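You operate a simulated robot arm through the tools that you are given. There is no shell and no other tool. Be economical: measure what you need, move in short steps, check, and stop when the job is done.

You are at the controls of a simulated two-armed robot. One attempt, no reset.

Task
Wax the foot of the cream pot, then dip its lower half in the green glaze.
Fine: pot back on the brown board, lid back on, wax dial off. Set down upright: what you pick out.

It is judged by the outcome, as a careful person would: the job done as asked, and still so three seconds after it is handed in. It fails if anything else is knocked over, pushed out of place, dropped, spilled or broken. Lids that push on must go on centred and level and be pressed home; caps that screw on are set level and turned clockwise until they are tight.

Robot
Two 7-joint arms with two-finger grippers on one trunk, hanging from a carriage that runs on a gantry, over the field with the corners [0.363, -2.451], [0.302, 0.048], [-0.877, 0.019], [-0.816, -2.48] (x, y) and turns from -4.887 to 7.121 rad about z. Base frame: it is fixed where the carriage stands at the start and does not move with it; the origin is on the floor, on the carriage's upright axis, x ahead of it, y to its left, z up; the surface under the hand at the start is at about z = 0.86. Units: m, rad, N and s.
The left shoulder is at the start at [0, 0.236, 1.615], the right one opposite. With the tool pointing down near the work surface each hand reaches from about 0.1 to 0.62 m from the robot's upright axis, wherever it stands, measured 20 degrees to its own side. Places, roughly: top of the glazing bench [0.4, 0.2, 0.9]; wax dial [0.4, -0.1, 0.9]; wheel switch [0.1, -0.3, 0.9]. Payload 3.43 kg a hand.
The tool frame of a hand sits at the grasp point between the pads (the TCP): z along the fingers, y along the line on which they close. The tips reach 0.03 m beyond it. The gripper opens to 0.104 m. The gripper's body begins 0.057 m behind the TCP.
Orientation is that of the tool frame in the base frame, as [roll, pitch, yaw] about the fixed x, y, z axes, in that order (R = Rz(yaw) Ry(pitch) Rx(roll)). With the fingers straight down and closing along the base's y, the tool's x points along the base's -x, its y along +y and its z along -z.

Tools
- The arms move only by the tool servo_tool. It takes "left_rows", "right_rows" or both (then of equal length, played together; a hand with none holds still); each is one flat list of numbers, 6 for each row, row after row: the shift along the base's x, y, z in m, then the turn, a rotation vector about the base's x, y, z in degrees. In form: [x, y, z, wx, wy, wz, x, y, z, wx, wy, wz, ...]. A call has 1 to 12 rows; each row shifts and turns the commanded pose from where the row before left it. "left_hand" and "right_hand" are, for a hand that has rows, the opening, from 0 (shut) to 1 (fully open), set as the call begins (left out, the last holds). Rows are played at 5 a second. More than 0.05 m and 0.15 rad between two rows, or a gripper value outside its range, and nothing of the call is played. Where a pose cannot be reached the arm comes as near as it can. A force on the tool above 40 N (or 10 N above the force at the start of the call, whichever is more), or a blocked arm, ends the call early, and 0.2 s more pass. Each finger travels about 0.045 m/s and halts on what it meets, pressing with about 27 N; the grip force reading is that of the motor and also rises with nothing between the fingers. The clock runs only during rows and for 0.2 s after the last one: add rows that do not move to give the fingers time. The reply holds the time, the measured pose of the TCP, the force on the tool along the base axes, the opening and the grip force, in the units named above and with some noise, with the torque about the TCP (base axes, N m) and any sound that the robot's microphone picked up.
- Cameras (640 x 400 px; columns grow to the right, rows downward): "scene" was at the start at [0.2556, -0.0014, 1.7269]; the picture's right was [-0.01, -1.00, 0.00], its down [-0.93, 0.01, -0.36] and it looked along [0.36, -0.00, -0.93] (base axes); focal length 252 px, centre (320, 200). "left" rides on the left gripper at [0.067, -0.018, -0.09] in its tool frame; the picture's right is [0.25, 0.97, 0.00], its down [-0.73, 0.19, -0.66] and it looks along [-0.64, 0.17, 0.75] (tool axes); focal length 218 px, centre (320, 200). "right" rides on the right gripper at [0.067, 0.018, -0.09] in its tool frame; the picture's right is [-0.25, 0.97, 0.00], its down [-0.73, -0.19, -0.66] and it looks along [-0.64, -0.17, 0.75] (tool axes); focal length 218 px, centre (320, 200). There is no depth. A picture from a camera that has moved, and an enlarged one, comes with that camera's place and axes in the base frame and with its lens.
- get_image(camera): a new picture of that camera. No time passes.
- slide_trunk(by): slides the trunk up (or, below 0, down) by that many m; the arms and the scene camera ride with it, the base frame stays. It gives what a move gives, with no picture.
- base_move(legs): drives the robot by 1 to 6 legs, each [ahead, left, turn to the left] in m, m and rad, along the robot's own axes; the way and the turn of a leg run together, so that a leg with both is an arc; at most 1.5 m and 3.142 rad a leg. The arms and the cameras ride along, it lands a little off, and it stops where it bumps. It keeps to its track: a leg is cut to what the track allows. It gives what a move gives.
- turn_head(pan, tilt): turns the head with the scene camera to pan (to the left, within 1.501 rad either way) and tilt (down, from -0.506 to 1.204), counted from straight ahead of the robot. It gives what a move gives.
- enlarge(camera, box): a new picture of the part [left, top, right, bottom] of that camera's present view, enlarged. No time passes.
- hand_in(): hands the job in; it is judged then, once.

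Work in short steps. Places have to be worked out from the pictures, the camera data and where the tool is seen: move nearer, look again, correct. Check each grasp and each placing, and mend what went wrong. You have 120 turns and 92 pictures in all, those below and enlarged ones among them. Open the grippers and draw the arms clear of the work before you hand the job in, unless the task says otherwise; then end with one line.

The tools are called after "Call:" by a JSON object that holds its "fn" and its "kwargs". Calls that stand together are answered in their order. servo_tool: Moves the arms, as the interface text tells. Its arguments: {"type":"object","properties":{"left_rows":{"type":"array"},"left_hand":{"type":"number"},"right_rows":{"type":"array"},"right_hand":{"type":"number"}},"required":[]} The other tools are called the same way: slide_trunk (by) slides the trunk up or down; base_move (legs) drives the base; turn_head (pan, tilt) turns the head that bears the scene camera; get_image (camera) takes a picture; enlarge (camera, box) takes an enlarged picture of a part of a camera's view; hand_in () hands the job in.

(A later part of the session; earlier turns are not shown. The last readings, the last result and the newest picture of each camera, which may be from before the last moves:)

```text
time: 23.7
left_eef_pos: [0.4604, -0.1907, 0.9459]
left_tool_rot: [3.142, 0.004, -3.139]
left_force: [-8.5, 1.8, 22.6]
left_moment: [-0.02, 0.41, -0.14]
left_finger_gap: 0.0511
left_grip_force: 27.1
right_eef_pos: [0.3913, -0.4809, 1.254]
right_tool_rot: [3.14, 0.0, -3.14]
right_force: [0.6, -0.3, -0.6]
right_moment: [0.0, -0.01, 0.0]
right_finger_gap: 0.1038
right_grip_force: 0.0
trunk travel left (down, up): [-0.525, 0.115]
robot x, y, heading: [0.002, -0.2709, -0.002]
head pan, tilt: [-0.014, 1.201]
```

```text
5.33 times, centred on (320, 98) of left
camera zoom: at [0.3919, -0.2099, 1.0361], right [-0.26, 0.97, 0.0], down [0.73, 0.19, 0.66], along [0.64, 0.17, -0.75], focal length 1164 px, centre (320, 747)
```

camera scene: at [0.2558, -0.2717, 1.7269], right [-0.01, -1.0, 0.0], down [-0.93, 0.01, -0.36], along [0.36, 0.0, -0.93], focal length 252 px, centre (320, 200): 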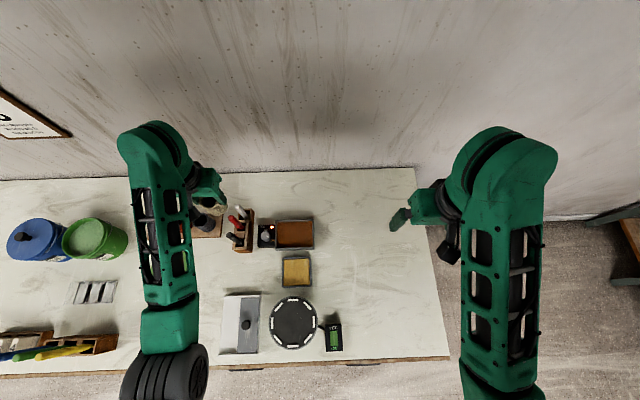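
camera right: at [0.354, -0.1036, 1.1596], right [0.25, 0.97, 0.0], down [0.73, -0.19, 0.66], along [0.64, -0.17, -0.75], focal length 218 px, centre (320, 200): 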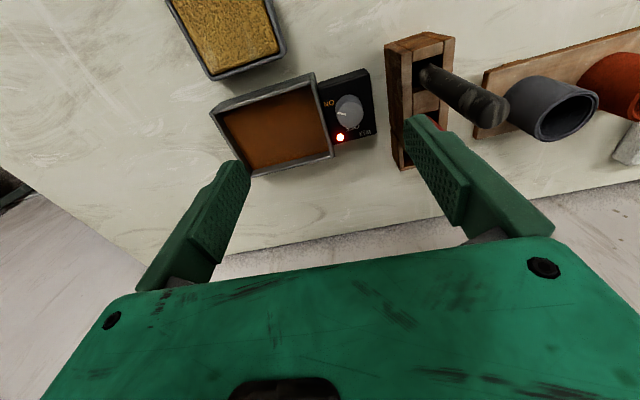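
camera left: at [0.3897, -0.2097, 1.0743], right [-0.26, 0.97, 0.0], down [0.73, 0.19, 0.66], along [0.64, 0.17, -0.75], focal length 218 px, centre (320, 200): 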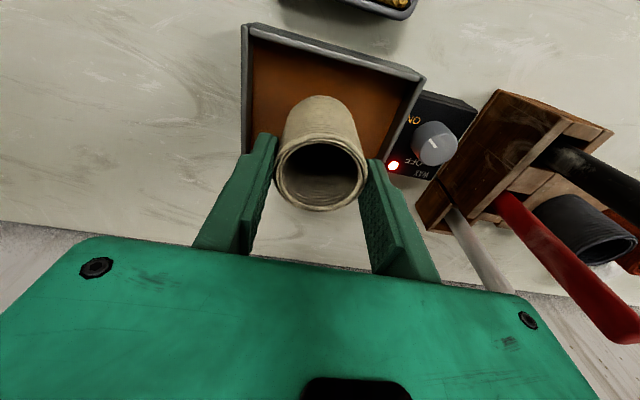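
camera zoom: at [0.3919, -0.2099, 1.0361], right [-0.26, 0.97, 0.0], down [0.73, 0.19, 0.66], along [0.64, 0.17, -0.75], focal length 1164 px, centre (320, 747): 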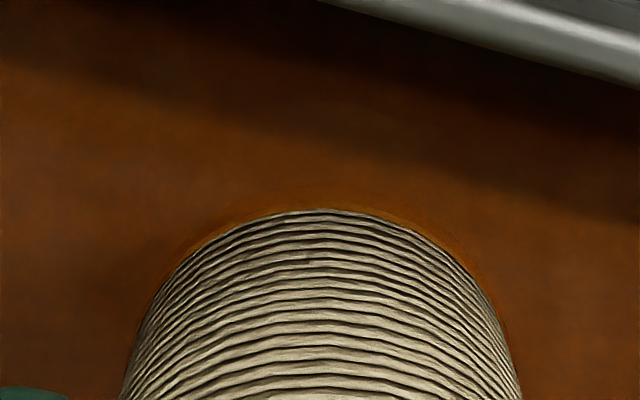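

Foot touches the pan floor (22 N). Ease off 2 mm, dwell a second, then lift.

Call:
{"fn": "servo_tool", "kwargs": {"left_rows": [0, 0, 0.003, 0, 0, 0, 0, 0, 0, 0, 0, 0, 0, 0, 0, 0, 0, 0, 0, 0, 0, 0, 0, 0, 0, 0, 0, 0, 0, 0, 0, 0, 0, 0, 0, 0]}}

Call:
{"fn": "enlarge", "kwargs": {"camera": "left", "box": [260, 60, 380, 135]}}

```text
time: 25.1
left_eef_pos: [0.4582, -0.1898, 0.9446]
left_tool_rot: [3.14, 0.0, -3.14]
left_force: [0.8, -0.5, 0.2]
left_moment: [-0.07, -0.07, 0.02]
left_finger_gap: 0.0511
left_grip_force: 26.9
right_eef_pos: [0.3917, -0.482, 1.2531]
right_tool_rot: [-3.141, 0.0, -3.14]
right_force: [0.9, -0.5, -0.1]
right_moment: [0.0, 0.02, 0.01]
right_finger_gap: 0.104
right_grip_force: 0.1
trunk travel left (down, up): [-0.525, 0.115]
robot x, y, heading: [-0.001, -0.2715, -0.001]
head pan, tilt: [-0.014, 1.201]
```

```text
5.33 times, centred on (320, 98) of left
camera zoom: at [0.3899, -0.2101, 1.0365], right [-0.25, 0.97, 0.0], down [0.73, 0.19, 0.66], along [0.63, 0.17, -0.75], focal length 1164 px, centre (320, 747)
```

zoom: 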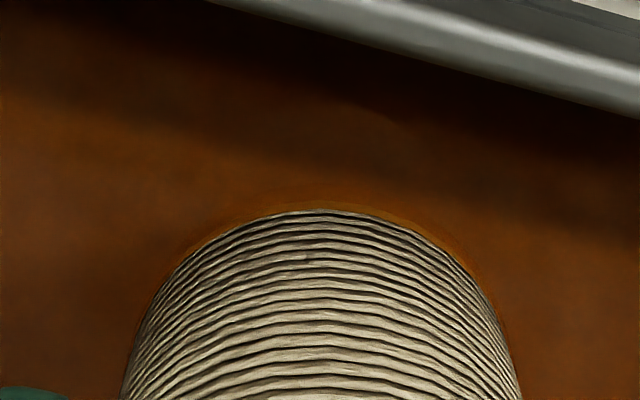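

Now lift out and inspect the foot.

Call:
{"fn": "servo_tool", "kwargs": {"left_rows": [0, 0, 0.01, 0, 0, 0, 0, 0, 0.02, 0, 0, 0, 0, 0, 0.04, 0, 0, 0, 0, 0, 0.04, 0, 0, 0, 0, 0, 0.045, 0, 0, 0, 0, 0, 0.045, 0, 0, 0]}}

Call:
{"fn": "enlarge", "kwargs": {"camera": "left", "box": [260, 60, 380, 135]}}

Call:
{"fn": "get_image", "kwargs": {"camera": "right"}}

```text
time: 26.5
left_eef_pos: [0.459, -0.1906, 1.1452]
left_tool_rot: [3.141, -0.001, -3.14]
left_force: [-0.1, 0.9, -0.5]
left_moment: [0.02, -0.04, 0.02]
left_finger_gap: 0.0512
left_grip_force: 26.9
right_eef_pos: [0.392, -0.4798, 1.2536]
right_tool_rot: [3.141, -0.001, -3.14]
right_force: [-0.5, 0.2, 0.3]
right_moment: [-0.01, 0.0, 0.0]
right_finger_gap: 0.1039
right_grip_force: 0.2
trunk travel left (down, up): [-0.525, 0.115]
robot x, y, heading: [0.0046, -0.2728, 0.005]
head pan, tilt: [-0.014, 1.201]
```

```text
5.33 times, centred on (320, 98) of left
camera zoom: at [0.3913, -0.211, 1.2366], right [-0.25, 0.97, 0.0], down [0.73, 0.19, 0.66], along [0.64, 0.17, -0.75], focal length 1164 px, centre (320, 747)
```

zoom: 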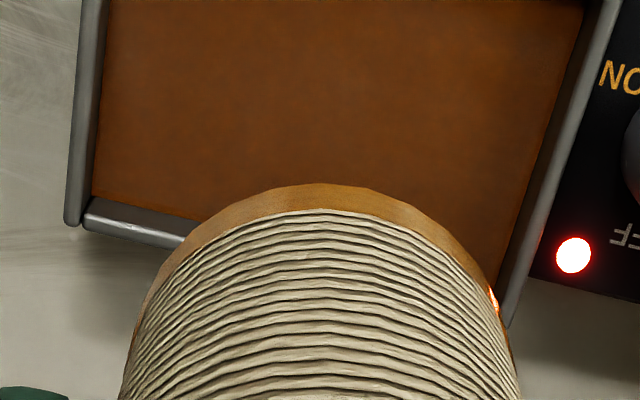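

```text
54 pictures are left
camera right: at [0.3243, -0.4634, 1.3423], right [0.25, 0.97, 0.0], down [0.73, -0.19, 0.66], along [0.64, -0.16, -0.75], focal length 218 px, centre (320, 200)
```

right: 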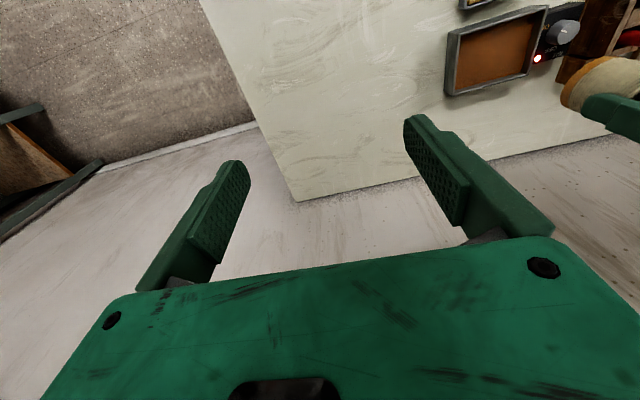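

Foot shows a clean amber wax band. Drive back left 0.27 and check.

Call:
{"fn": "base_move", "kwargs": {"legs": [[0, 0.27, 0]]}}

Call:
{"fn": "servo_tool", "kwargs": {"left_rows": [0, 0.045, 0, 0, 0, 0, 0, 0.045, 0, 0, 0, 0, 0, 0.045, 0, 0, 0, 0, 0, 0.045, 0, 0, 0, 0, 0, 0.045, 0, 0, 0, 0, 0, 0.045, 0, 0, 0, 0]}}

Call:
{"fn": "get_image", "kwargs": {"camera": "left"}}

Call:
{"fn": "get_image", "kwargs": {"camera": "scene"}}

```text
time: 28.4
left_eef_pos: [0.4581, 0.0772, 1.1452]
left_tool_rot: [3.14, 0.0, -3.138]
left_force: [0.2, 0.0, -0.7]
left_moment: [-0.01, 0.01, -0.02]
left_finger_gap: 0.0509
left_grip_force: 26.7
right_eef_pos: [0.3914, -0.2119, 1.2531]
right_tool_rot: [3.14, 0.0, -3.138]
right_force: [-1.1, 0.2, 0.5]
right_moment: [-0.01, -0.04, -0.02]
right_finger_gap: 0.104
right_grip_force: 0.1
trunk travel left (down, up): [-0.525, 0.115]
robot x, y, heading: [0.0023, -0.0026, -0.0]
head pan, tilt: [-0.014, 1.201]
```

```text
time: 29.8
left_eef_pos: [0.4569, 0.3479, 1.1473]
left_tool_rot: [-3.14, -0.001, -3.141]
left_force: [0.5, 0.2, 0.0]
left_moment: [0.01, 0.01, 0.02]
left_finger_gap: 0.0513
left_grip_force: 27.1
right_eef_pos: [0.3911, -0.2122, 1.2531]
right_tool_rot: [-3.14, -0.001, -3.138]
right_force: [0.7, -0.8, -0.4]
right_moment: [-0.01, -0.02, 0.03]
right_finger_gap: 0.1039
right_grip_force: 0.1
trunk travel left (down, up): [-0.525, 0.115]
robot x, y, heading: [0.0002, -0.0009, 0.002]
head pan, tilt: [-0.014, 1.201]
```

```text
53 pictures are left
camera left: at [0.3889, 0.3289, 1.2389], right [-0.26, 0.97, 0.0], down [0.73, 0.19, 0.66], along [0.64, 0.17, -0.75], focal length 218 px, centre (320, 200)
```

left: 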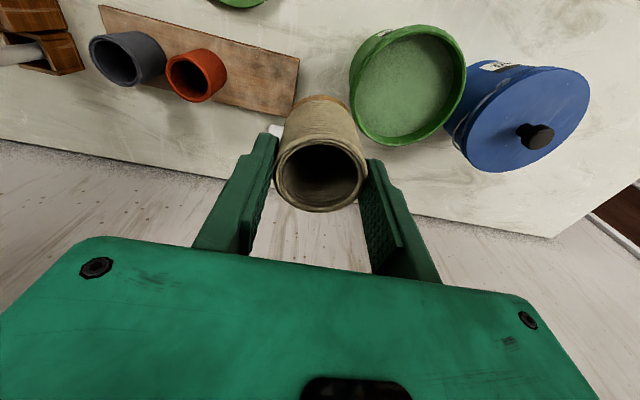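

```text
52 pictures are left
camera scene: at [0.2551, -0.0028, 1.7269], right [-0.01, -1.0, 0.0], down [-0.93, 0.01, -0.36], along [0.36, 0.0, -0.93], focal length 252 px, centre (320, 200)
```

scene: 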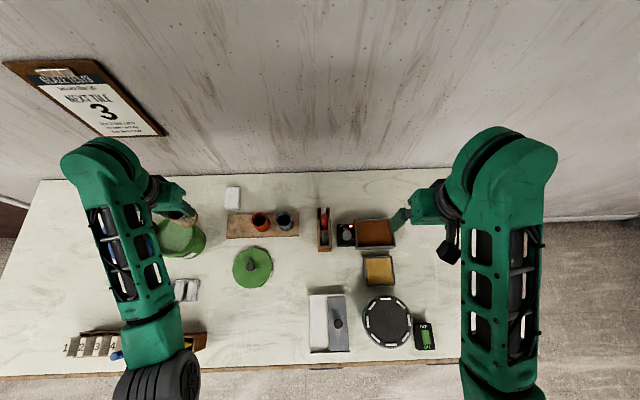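

Pot clear; bucket opening centre ≈(0.437, 0.444). Move over it and down to TCP≈1.06 (foot ≈0.995).

Call:
{"fn": "servo_tool", "kwargs": {"left_rows": [-0.007, 0.033, 0, 0, 0, 0, -0.007, 0.033, 0, 0, 0, 0, -0.006, 0.031, 0, 0, 0, 0, 0, 0, -0.03, 0, 0, 0, 0, 0, -0.03, 0, 0, 0, 0, 0, -0.025, 0, 0, 0]}}

Call:
{"fn": "get_image", "kwargs": {"camera": "left"}}

```text
time: 31.2
left_eef_pos: [0.4386, 0.4437, 1.059]
left_tool_rot: [-3.141, 0.0, -3.138]
left_force: [-0.2, 0.4, -0.6]
left_moment: [0.0, -0.02, 0.0]
left_finger_gap: 0.0511
left_grip_force: 27.3
right_eef_pos: [0.3926, -0.2125, 1.2528]
right_tool_rot: [-3.141, 0.001, -3.136]
right_force: [0.3, 0.2, -0.1]
right_moment: [0.01, 0.01, 0.02]
right_finger_gap: 0.1039
right_grip_force: 0.2
trunk travel left (down, up): [-0.525, 0.115]
robot x, y, heading: [-0.0032, -0.003, 0.001]
head pan, tilt: [-0.014, 1.201]
```

```text
51 pictures are left
camera left: at [0.3696, 0.4238, 1.1518], right [-0.26, 0.97, 0.0], down [0.73, 0.19, 0.66], along [0.64, 0.17, -0.75], focal length 218 px, centre (320, 200)
```

left: 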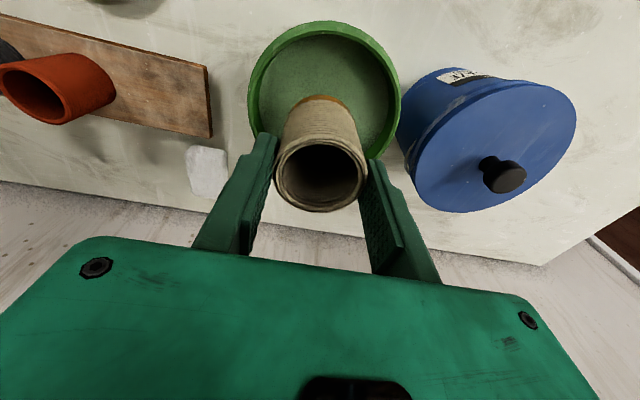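

Nearly centred (needs ~+3 mm y). Zoom to judge the glaze level.

Call:
{"fn": "enlarge", "kwargs": {"camera": "left", "box": [230, 10, 420, 170]}}

```text
2.50 times, centred on (325, 90) of left
camera zoom: at [0.3696, 0.4238, 1.1518], right [-0.26, 0.97, 0.0], down [0.73, 0.19, 0.66], along [0.64, 0.17, -0.75], focal length 546 px, centre (308, 475)
```

zoom: 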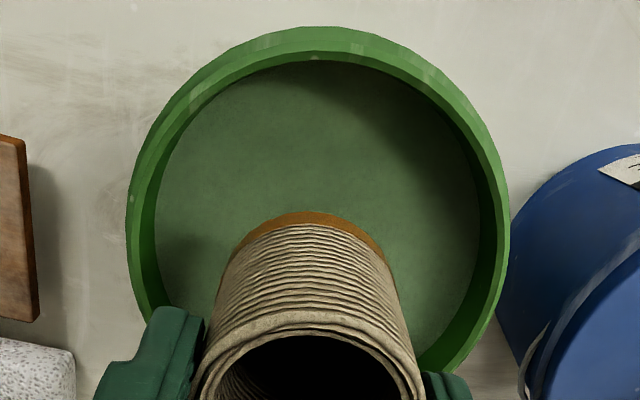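

In this zoom the pot's half-height sits at row ≈253 (foot row 212). I'll shift 3 mm in y, lower 0.05, and see where the glaze line meets the pot.

Call:
{"fn": "servo_tool", "kwargs": {"left_rows": [-0.001, 0.003, -0.02, 0, 0, 0, 0, 0, -0.02, 0, 0, 0, 0, 0, -0.01, 0, 0, 0]}}

Call:
{"fn": "enlarge", "kwargs": {"camera": "left", "box": [230, 10, 420, 170]}}

```text
time: 32.0
left_eef_pos: [0.4392, 0.4455, 1.0118]
left_tool_rot: [-3.141, -0.001, -3.136]
left_force: [0.3, 1.1, -1.3]
left_moment: [-0.01, 0.02, -0.01]
left_finger_gap: 0.0511
left_grip_force: 26.8
right_eef_pos: [0.3913, -0.2119, 1.253]
right_tool_rot: [3.141, -0.001, -3.137]
right_force: [-1.1, 0.2, 0.0]
right_moment: [-0.04, -0.02, -0.01]
right_finger_gap: 0.1041
right_grip_force: 0.0
trunk travel left (down, up): [-0.525, 0.115]
robot x, y, heading: [0.0017, -0.0082, 0.003]
head pan, tilt: [-0.014, 1.201]
```

```text
2.50 times, centred on (325, 90) of left
camera zoom: at [0.3697, 0.4263, 1.1021], right [-0.26, 0.97, 0.0], down [0.73, 0.19, 0.66], along [0.64, 0.17, -0.75], focal length 546 px, centre (308, 475)
```

zoom: 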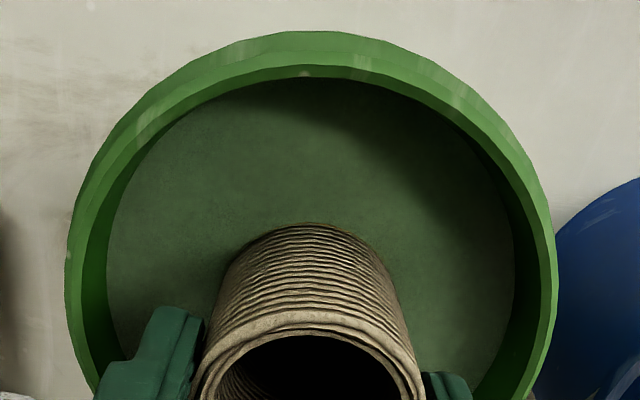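

Already ~8.5 mm immersed (glaze ≈0.956). Lower another 20 mm for half depth.

Call:
{"fn": "servo_tool", "kwargs": {"left_rows": [0, 0, -0.007, 0, 0, 0, 0, 0, -0.007, 0, 0, 0, 0, 0, -0.006, 0, 0, 0]}}

Call:
{"fn": "enlarge", "kwargs": {"camera": "left", "box": [230, 10, 420, 170]}}

```text
time: 32.8
left_eef_pos: [0.4373, 0.4466, 0.9914]
left_tool_rot: [-3.141, 0.0, -3.139]
left_force: [-0.7, 0.8, 0.0]
left_moment: [0.03, 0.02, -0.02]
left_finger_gap: 0.051
left_grip_force: 27.2
right_eef_pos: [0.3923, -0.2121, 1.2529]
right_tool_rot: [3.141, 0.001, -3.139]
right_force: [-0.6, -0.5, 0.1]
right_moment: [-0.02, -0.02, 0.0]
right_finger_gap: 0.1038
right_grip_force: 0.0
trunk travel left (down, up): [-0.525, 0.115]
robot x, y, heading: [-0.0014, -0.003, 0.0]
head pan, tilt: [-0.014, 1.201]
```

```text
2.50 times, centred on (325, 90) of left
camera zoom: at [0.3694, 0.427, 1.0815], right [-0.26, 0.97, 0.0], down [0.73, 0.19, 0.66], along [0.64, 0.17, -0.75], focal length 546 px, centre (308, 475)
```

zoom: 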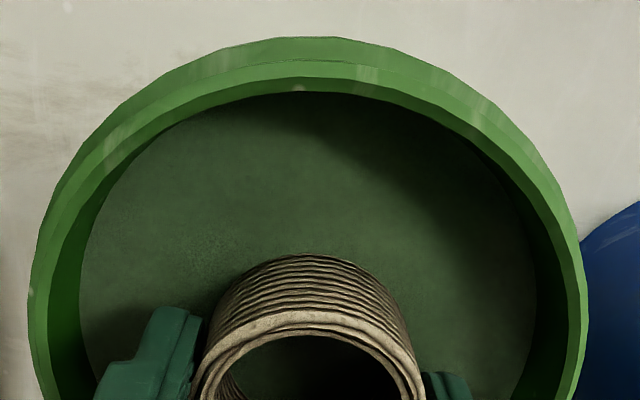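

Glaze line sits at row ≈255, i.e. half height. Dwell, then draw out slowly and let it drip.

Call:
{"fn": "servo_tool", "kwargs": {"left_rows": [0, 0, 0, 0, 0, 0, 0, 0, 0, 0, 0, 0, 0, 0, 0, 0, 0, 0, 0, 0, 0, 0, 0, 0, 0, 0, 0, 0, 0, 0, 0, 0, 0, 0, 0, 0, 0, 0, 0.01, 0, 0, 0, 0, 0, 0.01, 0, 0, 0, 0, 0, 0.01, 0, 0, 0, 0, 0, 0.01, 0, 0, 0, 0, 0, 0.01, 0, 0, 0, 0, 0, 0.015, 0, 0, 0]}}

Call:
{"fn": "servo_tool", "kwargs": {"left_rows": [0, 0, 0, 0, 0, 0, 0, 0, 0, 0, 0, 0, 0, 0, 0, 0, 0, 0, 0, 0, 0, 0, 0, 0, 0, 0, 0, 0, 0, 0, 0, 0, 0, 0, 0, 0, 0, 0, 0, 0, 0, 0, 0, 0, 0, 0, 0, 0, 0, 0, 0, 0, 0, 0, 0, 0, 0, 0, 0, 0, 0, 0, 0, 0, 0, 0, 0, 0, 0, 0, 0, 0]}}

Call:
{"fn": "enlarge", "kwargs": {"camera": "left", "box": [230, 10, 420, 170]}}

```text
time: 35.4
left_eef_pos: [0.4382, 0.447, 1.0556]
left_tool_rot: [-3.141, -0.001, -3.138]
left_force: [-0.7, -0.4, -0.6]
left_moment: [0.01, -0.02, 0.03]
left_finger_gap: 0.0512
left_grip_force: 26.7
right_eef_pos: [0.3924, -0.2109, 1.2541]
right_tool_rot: [3.141, -0.002, -3.139]
right_force: [0.5, 0.0, -0.4]
right_moment: [0.01, 0.01, 0.02]
right_finger_gap: 0.1042
right_grip_force: 0.0
trunk travel left (down, up): [-0.525, 0.115]
robot x, y, heading: [-0.0001, -0.0033, 0.001]
head pan, tilt: [-0.014, 1.201]
```

```text
time: 38.0
left_eef_pos: [0.4379, 0.4468, 1.0571]
left_tool_rot: [-3.141, -0.001, -3.137]
left_force: [-0.5, 0.4, -0.9]
left_moment: [0.04, -0.03, -0.02]
left_finger_gap: 0.0508
left_grip_force: 27.4
right_eef_pos: [0.392, -0.2118, 1.2535]
right_tool_rot: [3.141, -0.001, -3.138]
right_force: [-0.4, -0.1, 0.2]
right_moment: [0.01, -0.02, 0.02]
right_finger_gap: 0.1041
right_grip_force: 0.1
trunk travel left (down, up): [-0.525, 0.115]
robot x, y, heading: [0.0011, -0.0024, 0.008]
head pan, tilt: [-0.014, 1.201]
```

```text
2.50 times, centred on (325, 90) of left
camera zoom: at [0.3697, 0.4274, 1.1462], right [-0.26, 0.97, 0.0], down [0.73, 0.19, 0.66], along [0.64, 0.17, -0.75], focal length 546 px, centre (308, 475)
```

zoom: 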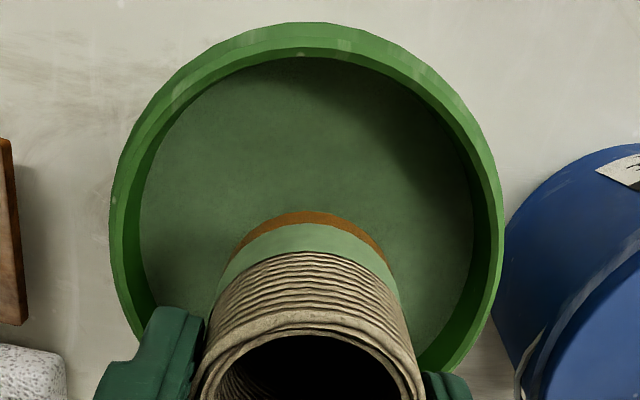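

Glaze and wax bands look perfect. Raise and carry back above the board spot (0.4915, 0.2735).

Call:
{"fn": "servo_tool", "kwargs": {"left_rows": [0, 0, 0.04, 0, 0, 0, 0.013, -0.043, 0, 0, 0, 0, 0.013, -0.043, 0, 0, 0, 0, 0.013, -0.043, 0, 0, 0, 0, 0.0145, -0.0445, 0, 0, 0, 0, 0, 0, -0.045, 0, 0, 0, 0, 0, 0, 0, 0, 0]}}

Call:
{"fn": "get_image", "kwargs": {"camera": "left"}}

```text
time: 39.6
left_eef_pos: [0.4916, 0.2734, 1.0495]
left_tool_rot: [-3.141, -0.001, -3.139]
left_force: [-0.4, 0.5, -1.0]
left_moment: [-0.05, 0.0, -0.02]
left_finger_gap: 0.0512
left_grip_force: 27.0
right_eef_pos: [0.3909, -0.2123, 1.2526]
right_tool_rot: [3.141, 0.001, -3.139]
right_force: [-0.2, 0.4, 0.4]
right_moment: [-0.03, -0.02, -0.01]
right_finger_gap: 0.1042
right_grip_force: 0.1
trunk travel left (down, up): [-0.525, 0.115]
robot x, y, heading: [-0.0019, -0.0037, 0.003]
head pan, tilt: [-0.014, 1.201]
```

```text
46 pictures are left
camera left: at [0.4236, 0.2539, 1.1407], right [-0.26, 0.97, 0.0], down [0.73, 0.19, 0.66], along [0.64, 0.17, -0.75], focal length 218 px, centre (320, 200)
```

left: 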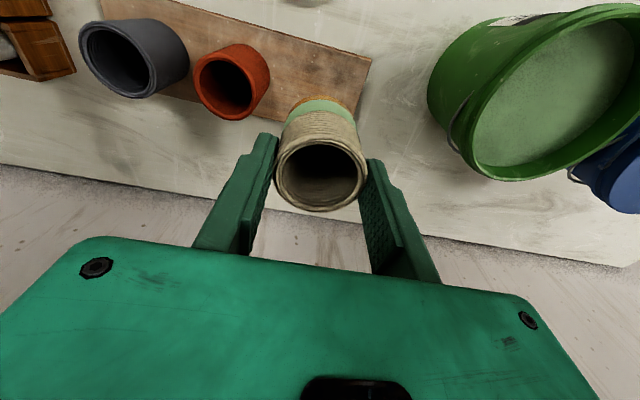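

Positioned above its original spot. Lower to TCP 0.952, then creep to contact.

Call:
{"fn": "servo_tool", "kwargs": {"left_rows": [0, 0, -0.03, 0, 0, 0, 0, 0, -0.03, 0, 0, 0, 0, 0, -0.025, 0, 0, 0, 0, 0, -0.01, 0, 0, 0, 0, 0, -0.003, 0, 0, 0]}}

Call:
{"fn": "servo_tool", "kwargs": {"left_rows": [0, 0, -0.002, 0, 0, 0]}}

```text
time: 40.8
left_eef_pos: [0.4918, 0.2737, 0.952]
left_tool_rot: [-3.141, 0.0, -3.139]
left_force: [0.6, 0.7, -2.0]
left_moment: [-0.01, 0.03, -0.03]
left_finger_gap: 0.0511
left_grip_force: 26.7
right_eef_pos: [0.3911, -0.2118, 1.2534]
right_tool_rot: [-3.141, 0.0, -3.138]
right_force: [0.1, -0.3, -0.7]
right_moment: [0.01, 0.01, 0.03]
right_finger_gap: 0.1036
right_grip_force: 0.1
trunk travel left (down, up): [-0.525, 0.115]
robot x, y, heading: [-0.0, -0.0005, 0.004]
head pan, tilt: [-0.014, 1.201]
```

```text
time: 41.2
left_eef_pos: [0.4917, 0.275, 0.9503]
left_tool_rot: [3.141, 0.0, -3.139]
left_force: [-0.4, 0.5, 0.5]
left_moment: [-0.01, 0.03, -0.04]
left_finger_gap: 0.0511
left_grip_force: 27.3
right_eef_pos: [0.3907, -0.213, 1.2524]
right_tool_rot: [3.141, 0.001, -3.139]
right_force: [-0.1, -0.1, -0.2]
right_moment: [0.0, 0.01, 0.01]
right_finger_gap: 0.104
right_grip_force: 0.0
trunk travel left (down, up): [-0.525, 0.115]
robot x, y, heading: [0.0007, -0.002, 0.008]
head pan, tilt: [-0.014, 1.201]
```

Near contact; one more millimetre.

Call:
{"fn": "servo_tool", "kwargs": {"left_rows": [0, 0, -0.0012, 0, 0, 0]}}

```text
time: 41.6
left_eef_pos: [0.4913, 0.2745, 0.9489]
left_tool_rot: [3.141, 0.002, -3.139]
left_force: [-2.8, -2.5, 6.9]
left_moment: [-0.13, 0.06, -0.07]
left_finger_gap: 0.0511
left_grip_force: 26.5
right_eef_pos: [0.392, -0.2118, 1.2535]
right_tool_rot: [3.14, 0.0, -3.138]
right_force: [0.2, 0.0, -0.1]
right_moment: [-0.02, 0.01, 0.0]
right_finger_gap: 0.1039
right_grip_force: 0.0
trunk travel left (down, up): [-0.525, 0.115]
robot x, y, heading: [-0.0011, -0.0025, 0.003]
head pan, tilt: [-0.014, 1.201]
```

Contact (7 N). Open to ~0.065 (keeping clear of the orange pot) and rise.

Call:
{"fn": "servo_tool", "kwargs": {"left_rows": [0, 0, 0, 0, 0, 0, 0, 0, 0, 0, 0, 0, 0, 0, 0, 0, 0, 0, 0, 0, 0, 0, 0, 0, 0, 0, 0.02, 0, 0, 0, 0, 0, 0.03, 0, 0, 0, 0, 0, 0.04, 0, 0, 0, 0, 0, 0.04, 0, 0, 0], "left_hand": 0.63}}

Call:
{"fn": "get_image", "kwargs": {"camera": "left"}}

```text
time: 43.4
left_eef_pos: [0.4884, 0.2726, 1.0788]
left_tool_rot: [-3.141, -0.001, -3.139]
left_force: [-0.2, -0.4, -0.5]
left_moment: [0.01, -0.01, -0.02]
left_finger_gap: 0.066
left_grip_force: 0.0
right_eef_pos: [0.3927, -0.2117, 1.2537]
right_tool_rot: [3.14, 0.0, -3.138]
right_force: [0.5, -0.2, 0.6]
right_moment: [0.04, 0.01, 0.01]
right_finger_gap: 0.1041
right_grip_force: 0.2
trunk travel left (down, up): [-0.525, 0.115]
robot x, y, heading: [0.002, -0.0035, 0.0]
head pan, tilt: [-0.014, 1.201]
```

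```text
45 pictures are left
camera left: at [0.421, 0.2537, 1.1689], right [-0.26, 0.97, 0.0], down [0.73, 0.19, 0.66], along [0.63, 0.17, -0.75], focal length 218 px, centre (320, 200)
```

left: 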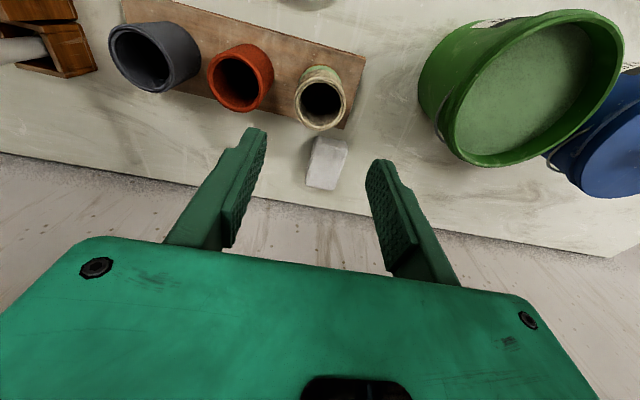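

Pot stands upright on the board. Now back to the lid at (0.3495, 0.2197).

Call:
{"fn": "servo_tool", "kwargs": {"left_rows": [-0.035, -0.013, 0, 0, 0, 0, -0.035, -0.013, 0, 0, 0, 0, -0.035, -0.013, 0, 0, 0, 0, -0.034, -0.014, 0, 0, 0, 0, 0, 0, -0.045, 0, 0, 0, 0, 0, -0.045, 0, 0, 0, 0, 0, -0.03, 0, 0, 0], "left_hand": 0.55}}

Call:
{"fn": "get_image", "kwargs": {"camera": "left"}}

```text
time: 45.0
left_eef_pos: [0.3529, 0.2254, 0.959]
left_tool_rot: [-3.141, 0.0, -3.136]
left_force: [-0.1, -0.7, 0.5]
left_moment: [0.01, 0.03, 0.0]
left_finger_gap: 0.0575
left_grip_force: 0.0
right_eef_pos: [0.3911, -0.2129, 1.2539]
right_tool_rot: [3.141, 0.001, -3.138]
right_force: [0.3, 0.8, 0.2]
right_moment: [0.02, -0.03, -0.01]
right_finger_gap: 0.104
right_grip_force: 0.1
trunk travel left (down, up): [-0.525, 0.115]
robot x, y, heading: [-0.0046, -0.0009, 0.001]
head pan, tilt: [-0.014, 1.201]
```

```text
44 pictures are left
camera left: at [0.2842, 0.2048, 1.0499], right [-0.26, 0.97, 0.0], down [0.73, 0.19, 0.66], along [0.64, 0.17, -0.75], focal length 218 px, centre (320, 200)
```

left: 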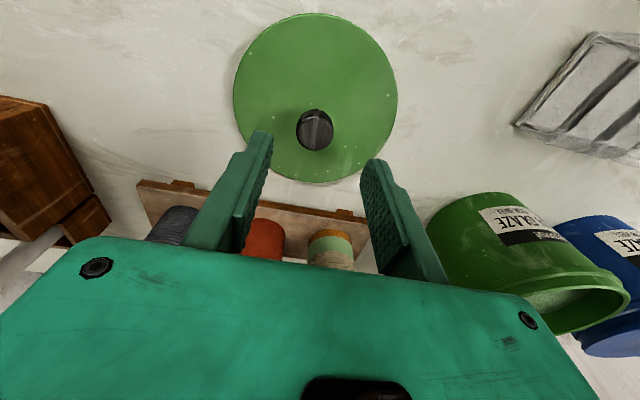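

Correct −3.5/−5 mm, descend to TCP 0.9095, and grip the knob.

Call:
{"fn": "servo_tool", "kwargs": {"left_rows": [-0.0035, -0.005, -0.015, 0, 0, 0, 0, 0, -0.02, 0, 0, 0, 0, 0, -0.012, 0, 0, 0, 0, 0, -0.002, 0, 0, 0]}}

Call:
{"fn": "servo_tool", "kwargs": {"left_rows": [0, 0, 0, 0, 0, 0, 0, 0, 0, 0, 0, 0, 0, 0, 0, 0, 0, 0, 0, 0, 0, 0, 0, 0], "left_hand": 0}}

Call:
{"fn": "get_image", "kwargs": {"camera": "left"}}

```text
time: 46.0
left_eef_pos: [0.3494, 0.2151, 0.9083]
left_tool_rot: [-3.141, 0.001, -3.137]
left_force: [0.8, -0.6, 0.5]
left_moment: [-0.02, 0.0, 0.03]
left_finger_gap: 0.0572
left_grip_force: 0.0
right_eef_pos: [0.3908, -0.2115, 1.2543]
right_tool_rot: [3.141, 0.001, -3.138]
right_force: [0.6, 0.3, -0.5]
right_moment: [0.0, 0.01, 0.0]
right_finger_gap: 0.1038
right_grip_force: 0.0
trunk travel left (down, up): [-0.525, 0.115]
robot x, y, heading: [0.0005, -0.0019, 0.007]
head pan, tilt: [-0.014, 1.201]
```

```text
time: 47.0
left_eef_pos: [0.3489, 0.2162, 0.91]
left_tool_rot: [3.141, 0.0, -3.138]
left_force: [-0.4, -0.1, 0.2]
left_moment: [0.02, -0.03, 0.0]
left_finger_gap: 0.0257
left_grip_force: 27.1
right_eef_pos: [0.3914, -0.2114, 1.2527]
right_tool_rot: [-3.141, 0.001, -3.137]
right_force: [0.4, -0.8, 0.0]
right_moment: [-0.01, 0.03, 0.0]
right_finger_gap: 0.1038
right_grip_force: 0.0
trunk travel left (down, up): [-0.525, 0.115]
robot x, y, heading: [-0.002, -0.0027, 0.004]
head pan, tilt: [-0.014, 1.201]
```

```text
43 pictures are left
camera left: at [0.2804, 0.1967, 1.0003], right [-0.26, 0.97, 0.0], down [0.73, 0.19, 0.66], along [0.64, 0.17, -0.75], focal length 218 px, centre (320, 200)
```

left: 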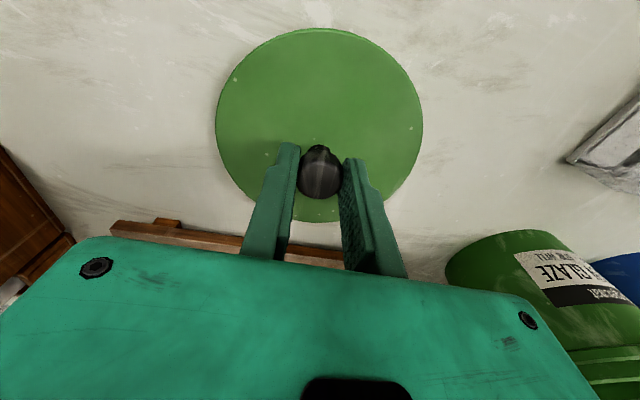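

Gripped (0.0257). Lift and carry toward the bucket, hovering above it.

Call:
{"fn": "servo_tool", "kwargs": {"left_rows": [0, 0, 0.03, 0, 0, 0, 0, 0, 0.045, 0, 0, 0, 0, 0, 0.045, 0, 0, 0, 0, 0, 0.045, 0, 0, 0, 0, 0, 0.025, 0, 0, 0, 0.016, 0.042, 0, 0, 0, 0, 0.016, 0.042, 0, 0, 0, 0, 0.016, 0.042, 0, 0, 0, 0, 0.016, 0.042, 0, 0, 0, 0, 0.016, 0.042, 0, 0, 0, 0, 0.007, 0.0195, 0, 0, 0, 0, 0, 0, 0, 0, 0, 0]}}

Call:
{"fn": "get_image", "kwargs": {"camera": "left"}}

Call:
{"fn": "get_image", "kwargs": {"camera": "scene"}}

```text
time: 49.6
left_eef_pos: [0.4346, 0.4436, 1.0998]
left_tool_rot: [3.141, -0.001, -3.137]
left_force: [-0.1, 0.7, 0.1]
left_moment: [0.01, 0.0, -0.04]
left_finger_gap: 0.0258
left_grip_force: 27.1
right_eef_pos: [0.3908, -0.2112, 1.2536]
right_tool_rot: [-3.141, -0.001, -3.138]
right_force: [0.0, -0.6, 0.4]
right_moment: [-0.01, 0.02, -0.01]
right_finger_gap: 0.1041
right_grip_force: 0.0
trunk travel left (down, up): [-0.525, 0.115]
robot x, y, heading: [-0.0055, -0.0026, 0.007]
head pan, tilt: [-0.014, 1.201]
```

```text
42 pictures are left
camera left: at [0.3668, 0.4245, 1.191], right [-0.26, 0.97, 0.0], down [0.73, 0.19, 0.66], along [0.63, 0.17, -0.75], focal length 218 px, centre (320, 200)
```

left: 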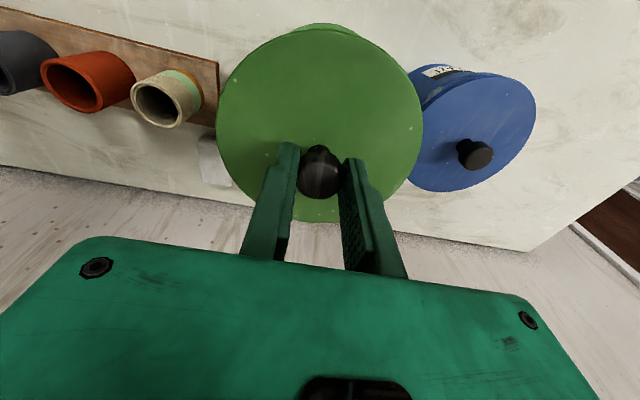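

```text
41 pictures are left
camera scene: at [0.2551, -0.003, 1.7269], right [-0.01, -1.0, 0.0], down [-0.93, 0.01, -0.36], along [0.36, 0.0, -0.93], focal length 252 px, centre (320, 200)
```

scene: 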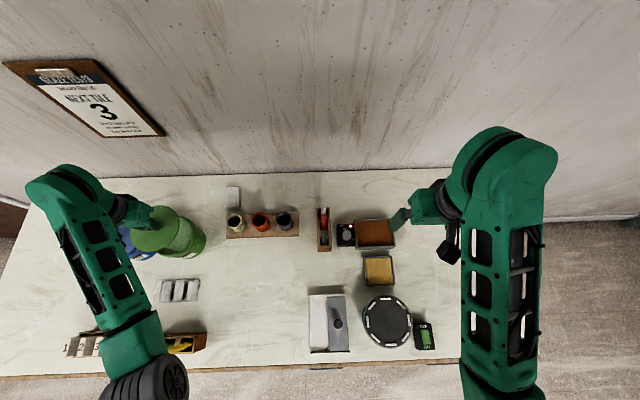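

Lid hangs level over the bucket. Bucket centre computed ≈(0.4345–0.436, 0.4445). Nudge and lower to just above seating.

Call:
{"fn": "servo_tool", "kwargs": {"left_rows": [0.001, 0.0007, -0.03, 0, 0, 0, 0, 0, -0.03, 0, 0, 0, 0, 0, -0.007, 0, 0, 0, 0, 0, -0.003, 0, 0, 0, 0, 0, 0, 0, 0, 0]}}

Call:
{"fn": "get_image", "kwargs": {"camera": "left"}}

Call:
{"fn": "enlarge", "kwargs": {"camera": "scene", "box": [80, 170, 240, 270]}}

```text
time: 50.8
left_eef_pos: [0.4355, 0.446, 1.0304]
left_tool_rot: [-3.141, -0.001, -3.139]
left_force: [0.3, -1.0, -1.0]
left_moment: [-0.02, 0.02, 0.0]
left_finger_gap: 0.0258
left_grip_force: 26.9
right_eef_pos: [0.3925, -0.2127, 1.2525]
right_tool_rot: [-3.142, 0.001, -3.139]
right_force: [0.2, 0.2, 0.1]
right_moment: [0.01, 0.01, 0.02]
right_finger_gap: 0.104
right_grip_force: 0.1
trunk travel left (down, up): [-0.525, 0.115]
robot x, y, heading: [0.002, -0.0026, 0.001]
head pan, tilt: [-0.014, 1.201]
```

```text
40 pictures are left
camera left: at [0.3682, 0.4259, 1.1217], right [-0.26, 0.97, 0.0], down [0.73, 0.19, 0.66], along [0.64, 0.17, -0.75], focal length 218 px, centre (320, 200)
```

left: 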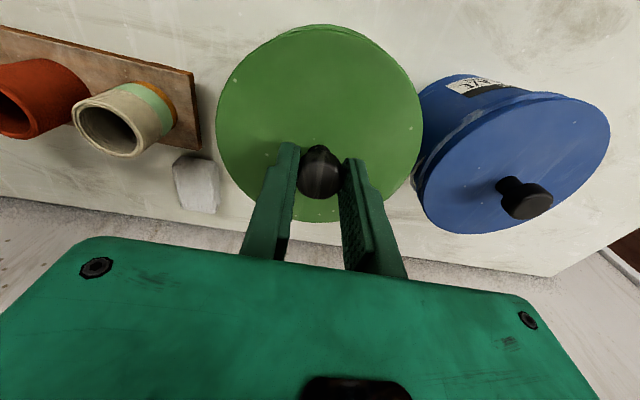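

```text
4.00 times, centred on (160, 220) of scene
camera zoom: at [0.2551, -0.003, 1.7269], right [-0.01, -1.0, 0.0], down [-0.93, 0.01, -0.36], along [0.36, 0.0, -0.93], focal length 1008 px, centre (960, 120)
```

zoom: 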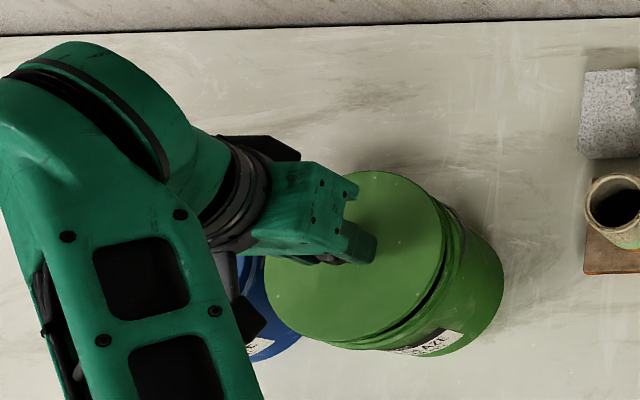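

Aligned. Creep down in 4 mm steps monitoring force.

Call:
{"fn": "servo_tool", "kwargs": {"left_rows": [0, -0.0005, -0.004, 0, 0, 0, 0, 0, -0.004, 0, 0, 0, 0, 0, -0.004, 0, 0, 0]}}

```text
time: 51.6
left_eef_pos: [0.4365, 0.4446, 1.0193]
left_tool_rot: [-3.141, 0.0, -3.138]
left_force: [-1.0, -0.7, -0.7]
left_moment: [0.01, 0.0, 0.03]
left_finger_gap: 0.0256
left_grip_force: 26.9
right_eef_pos: [0.3916, -0.2115, 1.2537]
right_tool_rot: [3.141, 0.002, -3.139]
right_force: [0.2, -0.1, 0.0]
right_moment: [0.01, 0.02, 0.01]
right_finger_gap: 0.1037
right_grip_force: 0.0
trunk travel left (down, up): [-0.525, 0.115]
robot x, y, heading: [0.0033, -0.0011, 0.005]
head pan, tilt: [-0.014, 1.201]
```

No contact yet; continue gently.

Call:
{"fn": "servo_tool", "kwargs": {"left_rows": [0, 0, -0.002, 0, 0, 0, 0, 0, -0.002, 0, 0, 0, 0, 0, -0.002, 0, 0, 0]}}

```text
time: 52.4
left_eef_pos: [0.4368, 0.4461, 1.0132]
left_tool_rot: [-3.141, 0.001, -3.139]
left_force: [-6.9, -1.7, 11.3]
left_moment: [-0.11, -0.16, -0.03]
left_finger_gap: 0.0257
left_grip_force: 27.2
right_eef_pos: [0.3911, -0.2124, 1.2532]
right_tool_rot: [3.141, 0.0, -3.139]
right_force: [-0.3, 0.2, -0.3]
right_moment: [-0.02, 0.0, 0.04]
right_finger_gap: 0.1043
right_grip_force: 0.0
trunk travel left (down, up): [-0.525, 0.115]
robot x, y, heading: [-0.0003, -0.0016, 0.004]
head pan, tilt: [-0.014, 1.201]
```

At seated height with 11 N. Press further to seat it fully.

Call:
{"fn": "servo_tool", "kwargs": {"left_rows": [0, 0, -0.002, 0, 0, 0, 0, 0, -0.002, 0, 0, 0, 0, 0, -0.001, 0, 0, 0]}}

```text
time: 53.0
left_eef_pos: [0.4369, 0.4458, 1.0124]
left_tool_rot: [3.141, 0.007, -3.136]
left_force: [-9.8, -4.7, 13.6]
left_moment: [-0.07, 0.27, 0.02]
left_finger_gap: 0.0256
left_grip_force: 26.9
right_eef_pos: [0.3906, -0.2125, 1.2523]
right_tool_rot: [3.141, 0.001, -3.138]
right_force: [-0.8, 0.7, -0.2]
right_moment: [-0.02, 0.0, 0.01]
right_finger_gap: 0.104
right_grip_force: 0.1
trunk travel left (down, up): [-0.525, 0.115]
robot x, y, heading: [0.0026, -0.0013, 0.007]
head pan, tilt: [-0.014, 1.201]
stopped in row 2 (left hand): the force on the tool passed its limit at 42 N (the readings are from after the stop); the commanded pose is now the measured one
```

Pressed to 42 N. Release, rise and inspect how the lid sits.

Call:
{"fn": "servo_tool", "kwargs": {"left_rows": [0, 0, 0, 0, 0, 0, 0, 0, 0, 0, 0, 0, 0, 0, 0, 0, 0, 0, 0, 0, 0.02, 0, 0, 0, -0.03, -0.01, 0.03, 0, 0, 0, -0.04, -0.02, 0, 0, 0, 0, -0.04, -0.02, 0, 0, 0, 0], "left_hand": 0.55}}

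Call:
{"fn": "get_image", "kwargs": {"camera": "left"}}

Call:
{"fn": "enlarge", "kwargs": {"camera": "scene", "box": [80, 170, 240, 270]}}

```text
time: 54.5
left_eef_pos: [0.324, 0.394, 1.0619]
left_tool_rot: [-3.14, 0.007, -3.139]
left_force: [0.4, 0.0, 0.0]
left_moment: [0.0, -0.01, 0.02]
left_finger_gap: 0.0572
left_grip_force: 0.0
right_eef_pos: [0.3908, -0.2123, 1.2527]
right_tool_rot: [-3.141, 0.001, -3.138]
right_force: [-0.8, 0.0, 0.0]
right_moment: [-0.02, -0.02, -0.03]
right_finger_gap: 0.1043
right_grip_force: 0.0
trunk travel left (down, up): [-0.525, 0.115]
robot x, y, heading: [-0.0003, -0.001, 0.001]
head pan, tilt: [-0.014, 1.201]
heard: snap
```

```text
38 pictures are left
camera left: at [0.2559, 0.3756, 1.153], right [-0.26, 0.97, 0.0], down [0.72, 0.19, 0.66], along [0.64, 0.17, -0.75], focal length 218 px, centre (320, 200)
```

left: 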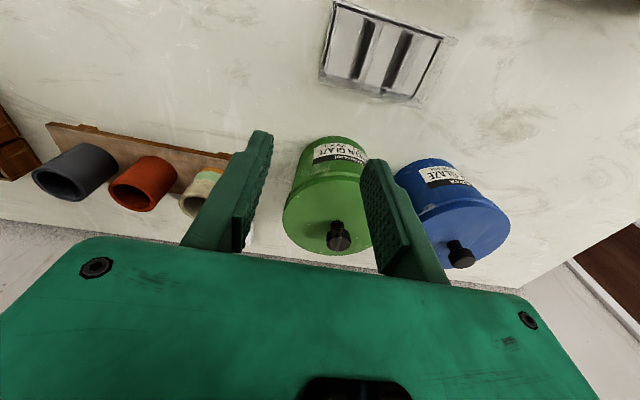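

```text
4.00 times, centred on (160, 220) of scene
camera zoom: at [0.2547, -0.0033, 1.7268], right [-0.01, -1.0, 0.0], down [-0.93, 0.01, -0.36], along [0.36, 0.0, -0.93], focal length 1008 px, centre (960, 120)
```

zoom: 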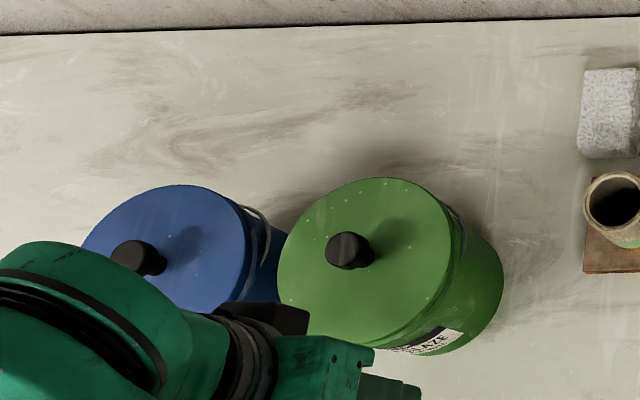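

A "snap" was heard and the lid looks level. Zoom at the seam.

Call:
{"fn": "enlarge", "kwargs": {"camera": "left", "box": [270, 130, 520, 280]}}

```text
2.56 times, centred on (395, 205) of left
camera zoom: at [0.2559, 0.3756, 1.153], right [-0.26, 0.97, 0.0], down [0.72, 0.19, 0.66], along [0.64, 0.17, -0.75], focal length 559 px, centre (128, 187)
```

zoom: 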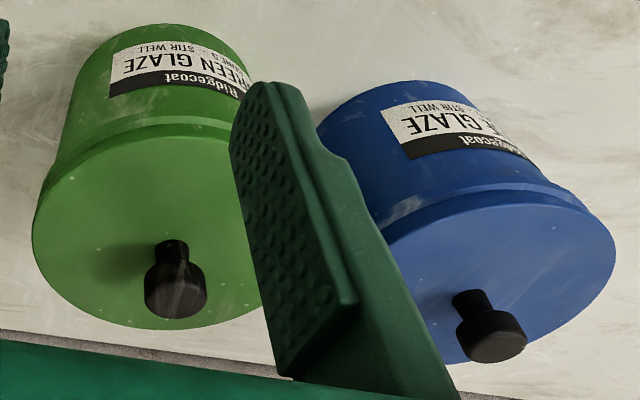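

Seats like the blue one. For certainty, press the knob top once with closed fingers: move above it first.

Call:
{"fn": "servo_tool", "kwargs": {"left_rows": [0, 0, 0.02, 0, 0, 0, 0.037, 0.017, 0, 0, 0, 0, 0.037, 0.017, 0, 0, 0, 0, 0.037, 0.017, 0, 0, 0, 0, 0, 0, -0.02, 0, 0, 0, 0, 0, -0.02, 0, 0, 0], "left_hand": 0}}

Call:
{"fn": "get_image", "kwargs": {"camera": "left"}}

```text
time: 56.0
left_eef_pos: [0.4372, 0.4481, 1.0424]
left_tool_rot: [-3.141, 0.007, -3.136]
left_force: [0.1, 0.3, 0.1]
left_moment: [0.0, -0.01, -0.02]
left_finger_gap: 0.0
left_grip_force: 27.2
right_eef_pos: [0.3925, -0.2126, 1.2536]
right_tool_rot: [3.141, 0.0, -3.138]
right_force: [0.3, -0.1, 0.5]
right_moment: [0.01, -0.05, 0.01]
right_finger_gap: 0.1039
right_grip_force: 0.0
trunk travel left (down, up): [-0.525, 0.115]
robot x, y, heading: [-0.001, -0.0038, 0.001]
head pan, tilt: [-0.014, 1.201]
```

```text
35 pictures are left
camera left: at [0.369, 0.4276, 1.1332], right [-0.26, 0.97, 0.0], down [0.72, 0.19, 0.66], along [0.64, 0.17, -0.75], focal length 218 px, centre (320, 200)
```

left: 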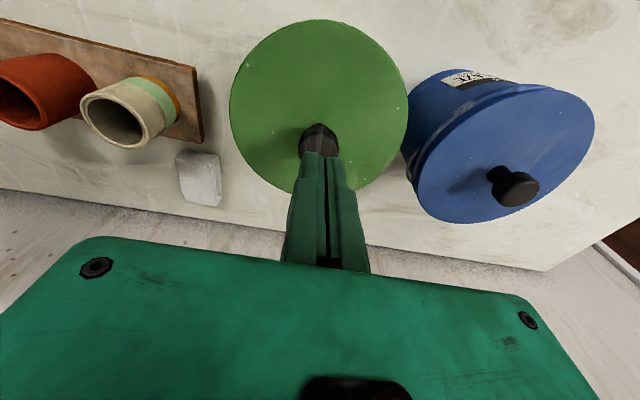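

Fingers are right above the knob. Press straight down till the force limit.

Call:
{"fn": "servo_tool", "kwargs": {"left_rows": [0, -0.003, -0.006, 0, 0, 0, 0, 0, -0.004, 0, 0, 0, 0, 0, -0.003, 0, 0, 0, 0, 0, -0.002, 0, 0, 0, 0, 0, -0.002, 0, 0, 0, 0, 0, -0.002, 0, 0, 0]}}

```text
time: 57.5
left_eef_pos: [0.4411, 0.4453, 1.0279]
left_tool_rot: [3.139, 0.014, -3.134]
left_force: [-3.7, -1.6, 8.3]
left_moment: [-0.06, 0.17, 0.09]
left_finger_gap: 0.0061
left_grip_force: 27.2
right_eef_pos: [0.3901, -0.2117, 1.2525]
right_tool_rot: [-3.141, 0.0, -3.136]
right_force: [0.1, -0.1, 0.0]
right_moment: [-0.03, 0.0, 0.02]
right_finger_gap: 0.1042
right_grip_force: 0.0
trunk travel left (down, up): [-0.525, 0.115]
robot x, y, heading: [-0.0029, -0.0055, 0.01]
head pan, tilt: [-0.014, 1.201]
stopped in row 6 (left hand): the force on the tool passed its limit at 42 N (the readings are from after the stop); the commanded pose is now the measured one
```

Lid is firm at 42 N. Withdraw the left arm up and back, and move the right hand over the dial (~(0.45, −0.097)).

Call:
{"fn": "servo_tool", "kwargs": {"left_rows": [0, 0, 0.03, 0, 0, 0, 0, 0, 0.04, 0, 0, 0, 0, 0, 0.04, 0, 0, 0, -0.02, 0.02, 0.03, 0, 0, 0, 0, 0, 0, 0, 0, 0], "right_rows": [0.015, 0.03, -0.03, 0, 0, 0, 0.015, 0.03, -0.03, 0, 0, 0, 0.015, 0.03, -0.03, 0, 0, 0, 0.014, 0.026, -0.03, 0, 0, 0, 0, 0, -0.04, 0, 0, 0], "right_hand": 0.55}}

Call:
{"fn": "get_image", "kwargs": {"camera": "right"}}

Call:
{"fn": "get_image", "kwargs": {"camera": "left"}}

```text
time: 58.7
left_eef_pos: [0.4201, 0.4623, 1.1669]
left_tool_rot: [3.141, 0.012, -3.135]
left_force: [0.1, 0.8, 0.5]
left_moment: [-0.01, 0.02, -0.02]
left_finger_gap: 0.0
left_grip_force: 27.4
right_eef_pos: [0.4506, -0.0945, 1.0977]
right_tool_rot: [3.138, 0.001, -3.138]
right_force: [-0.3, -0.2, 0.7]
right_moment: [0.01, 0.0, 0.0]
right_finger_gap: 0.057
right_grip_force: 0.0
trunk travel left (down, up): [-0.525, 0.115]
robot x, y, heading: [-0.0022, -0.0042, 0.003]
head pan, tilt: [-0.014, 1.201]
```

```text
34 pictures are left
camera right: at [0.3836, -0.078, 1.1851], right [0.25, 0.97, 0.0], down [0.73, -0.19, 0.66], along [0.64, -0.16, -0.75], focal length 218 px, centre (320, 200)
```

right: 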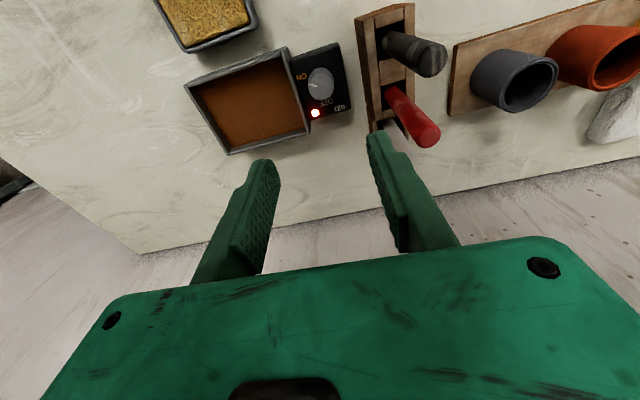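

```text
33 pictures are left
camera left: at [0.3516, 0.4428, 1.2561], right [-0.26, 0.97, 0.0], down [0.72, 0.2, 0.67], along [0.64, 0.17, -0.75], focal length 218 px, centre (320, 200)
```

left: 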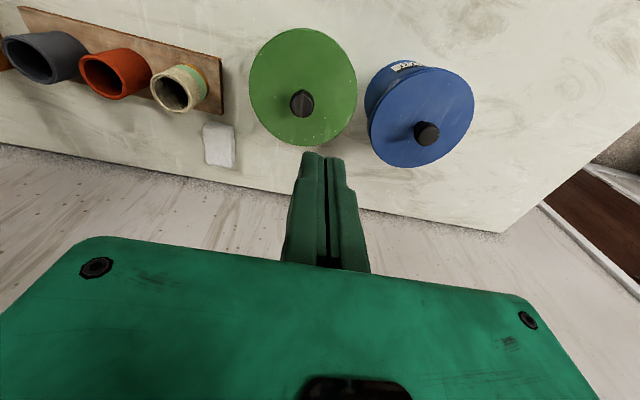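

Lid centred and level. The dial is nearly under the right TCP; lower to 1.0 for a closer alignment look.

Call:
{"fn": "servo_tool", "kwargs": {"right_rows": [0, 0, -0.04, 0, 0, 0, 0, 0, -0.04, 0, 0, 0, 0, 0, -0.02, 0, 0, 0, 0, 0, 0, 0, 0, 0]}}

Call:
{"fn": "enlarge", "kwargs": {"camera": "right", "box": [220, 40, 440, 180]}}

```text
time: 59.7
left_eef_pos: [0.421, 0.4637, 1.167]
left_tool_rot: [3.141, 0.013, -3.136]
left_force: [0.2, 0.0, 0.4]
left_moment: [0.01, 0.03, 0.03]
left_finger_gap: 0.0001
left_grip_force: 27.1
right_eef_pos: [0.4514, -0.0946, 0.9946]
right_tool_rot: [-3.141, 0.0, -3.138]
right_force: [-0.8, -0.5, -0.6]
right_moment: [0.0, 0.01, -0.01]
right_finger_gap: 0.0571
right_grip_force: 0.1
trunk travel left (down, up): [-0.525, 0.115]
robot x, y, heading: [0.0011, -0.0027, 0.004]
head pan, tilt: [-0.014, 1.201]
```

```text
2.86 times, centred on (330, 110) of right
camera zoom: at [0.382, -0.0771, 1.0836], right [0.25, 0.97, 0.0], down [0.73, -0.19, 0.66], along [0.64, -0.16, -0.75], focal length 624 px, centre (291, 457)
```

zoom: 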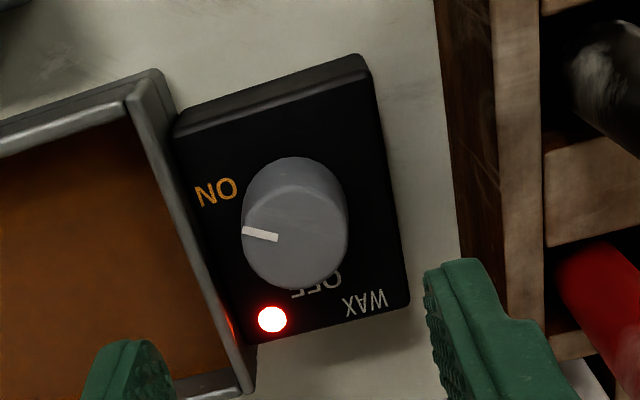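

Knob ≈28 mm wide, centre ≈(0.452, −0.093), top ≈0.905. Rotate the right hand +50° about z (camera swings away from the handles) and narrow to ~0.04.

Call:
{"fn": "servo_tool", "kwargs": {"right_rows": [0, 0.002, 0, 0, 0, 8.333, 0, 0, 0, 0, 0, 8.333, 0, 0, 0, 0, 0, 8.333, 0, 0, 0, 0, 0, 8.333, 0, 0, 0, 0, 0, 8.333, 0, 0, 0, 0, 0, 8.333, 0, 0, 0, 0, 0, 0], "right_hand": 0.4}}

Call:
{"fn": "get_image", "kwargs": {"camera": "right"}}

```text
time: 61.3
left_eef_pos: [0.421, 0.4627, 1.1657]
left_tool_rot: [-3.141, 0.013, -3.135]
left_force: [0.2, 0.2, -0.4]
left_moment: [0.0, 0.04, 0.0]
left_finger_gap: 0.0
left_grip_force: 27.0
right_eef_pos: [0.4511, -0.0937, 0.9931]
right_tool_rot: [-3.141, 0.001, -2.263]
right_force: [0.0, 0.2, 0.8]
right_moment: [0.0, -0.02, 0.0]
right_finger_gap: 0.0417
right_grip_force: 0.0
trunk travel left (down, up): [-0.525, 0.115]
robot x, y, heading: [-0.0022, -0.0027, 0.004]
head pan, tilt: [-0.014, 1.201]
```

```text
31 pictures are left
camera right: at [0.3932, -0.1338, 1.0821], right [-0.58, 0.81, 0.0], down [0.61, 0.44, 0.66], along [0.53, 0.38, -0.75], focal length 218 px, centre (320, 200)
```

right: 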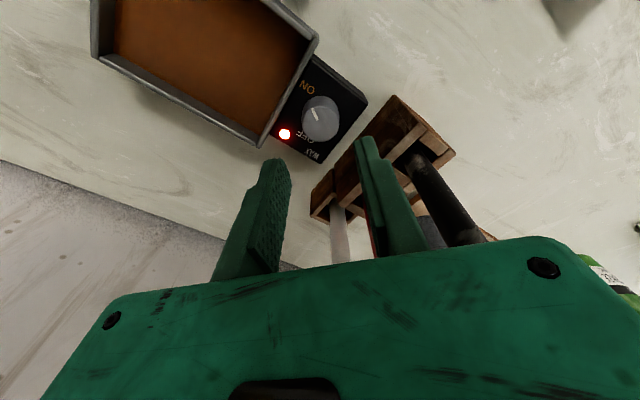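

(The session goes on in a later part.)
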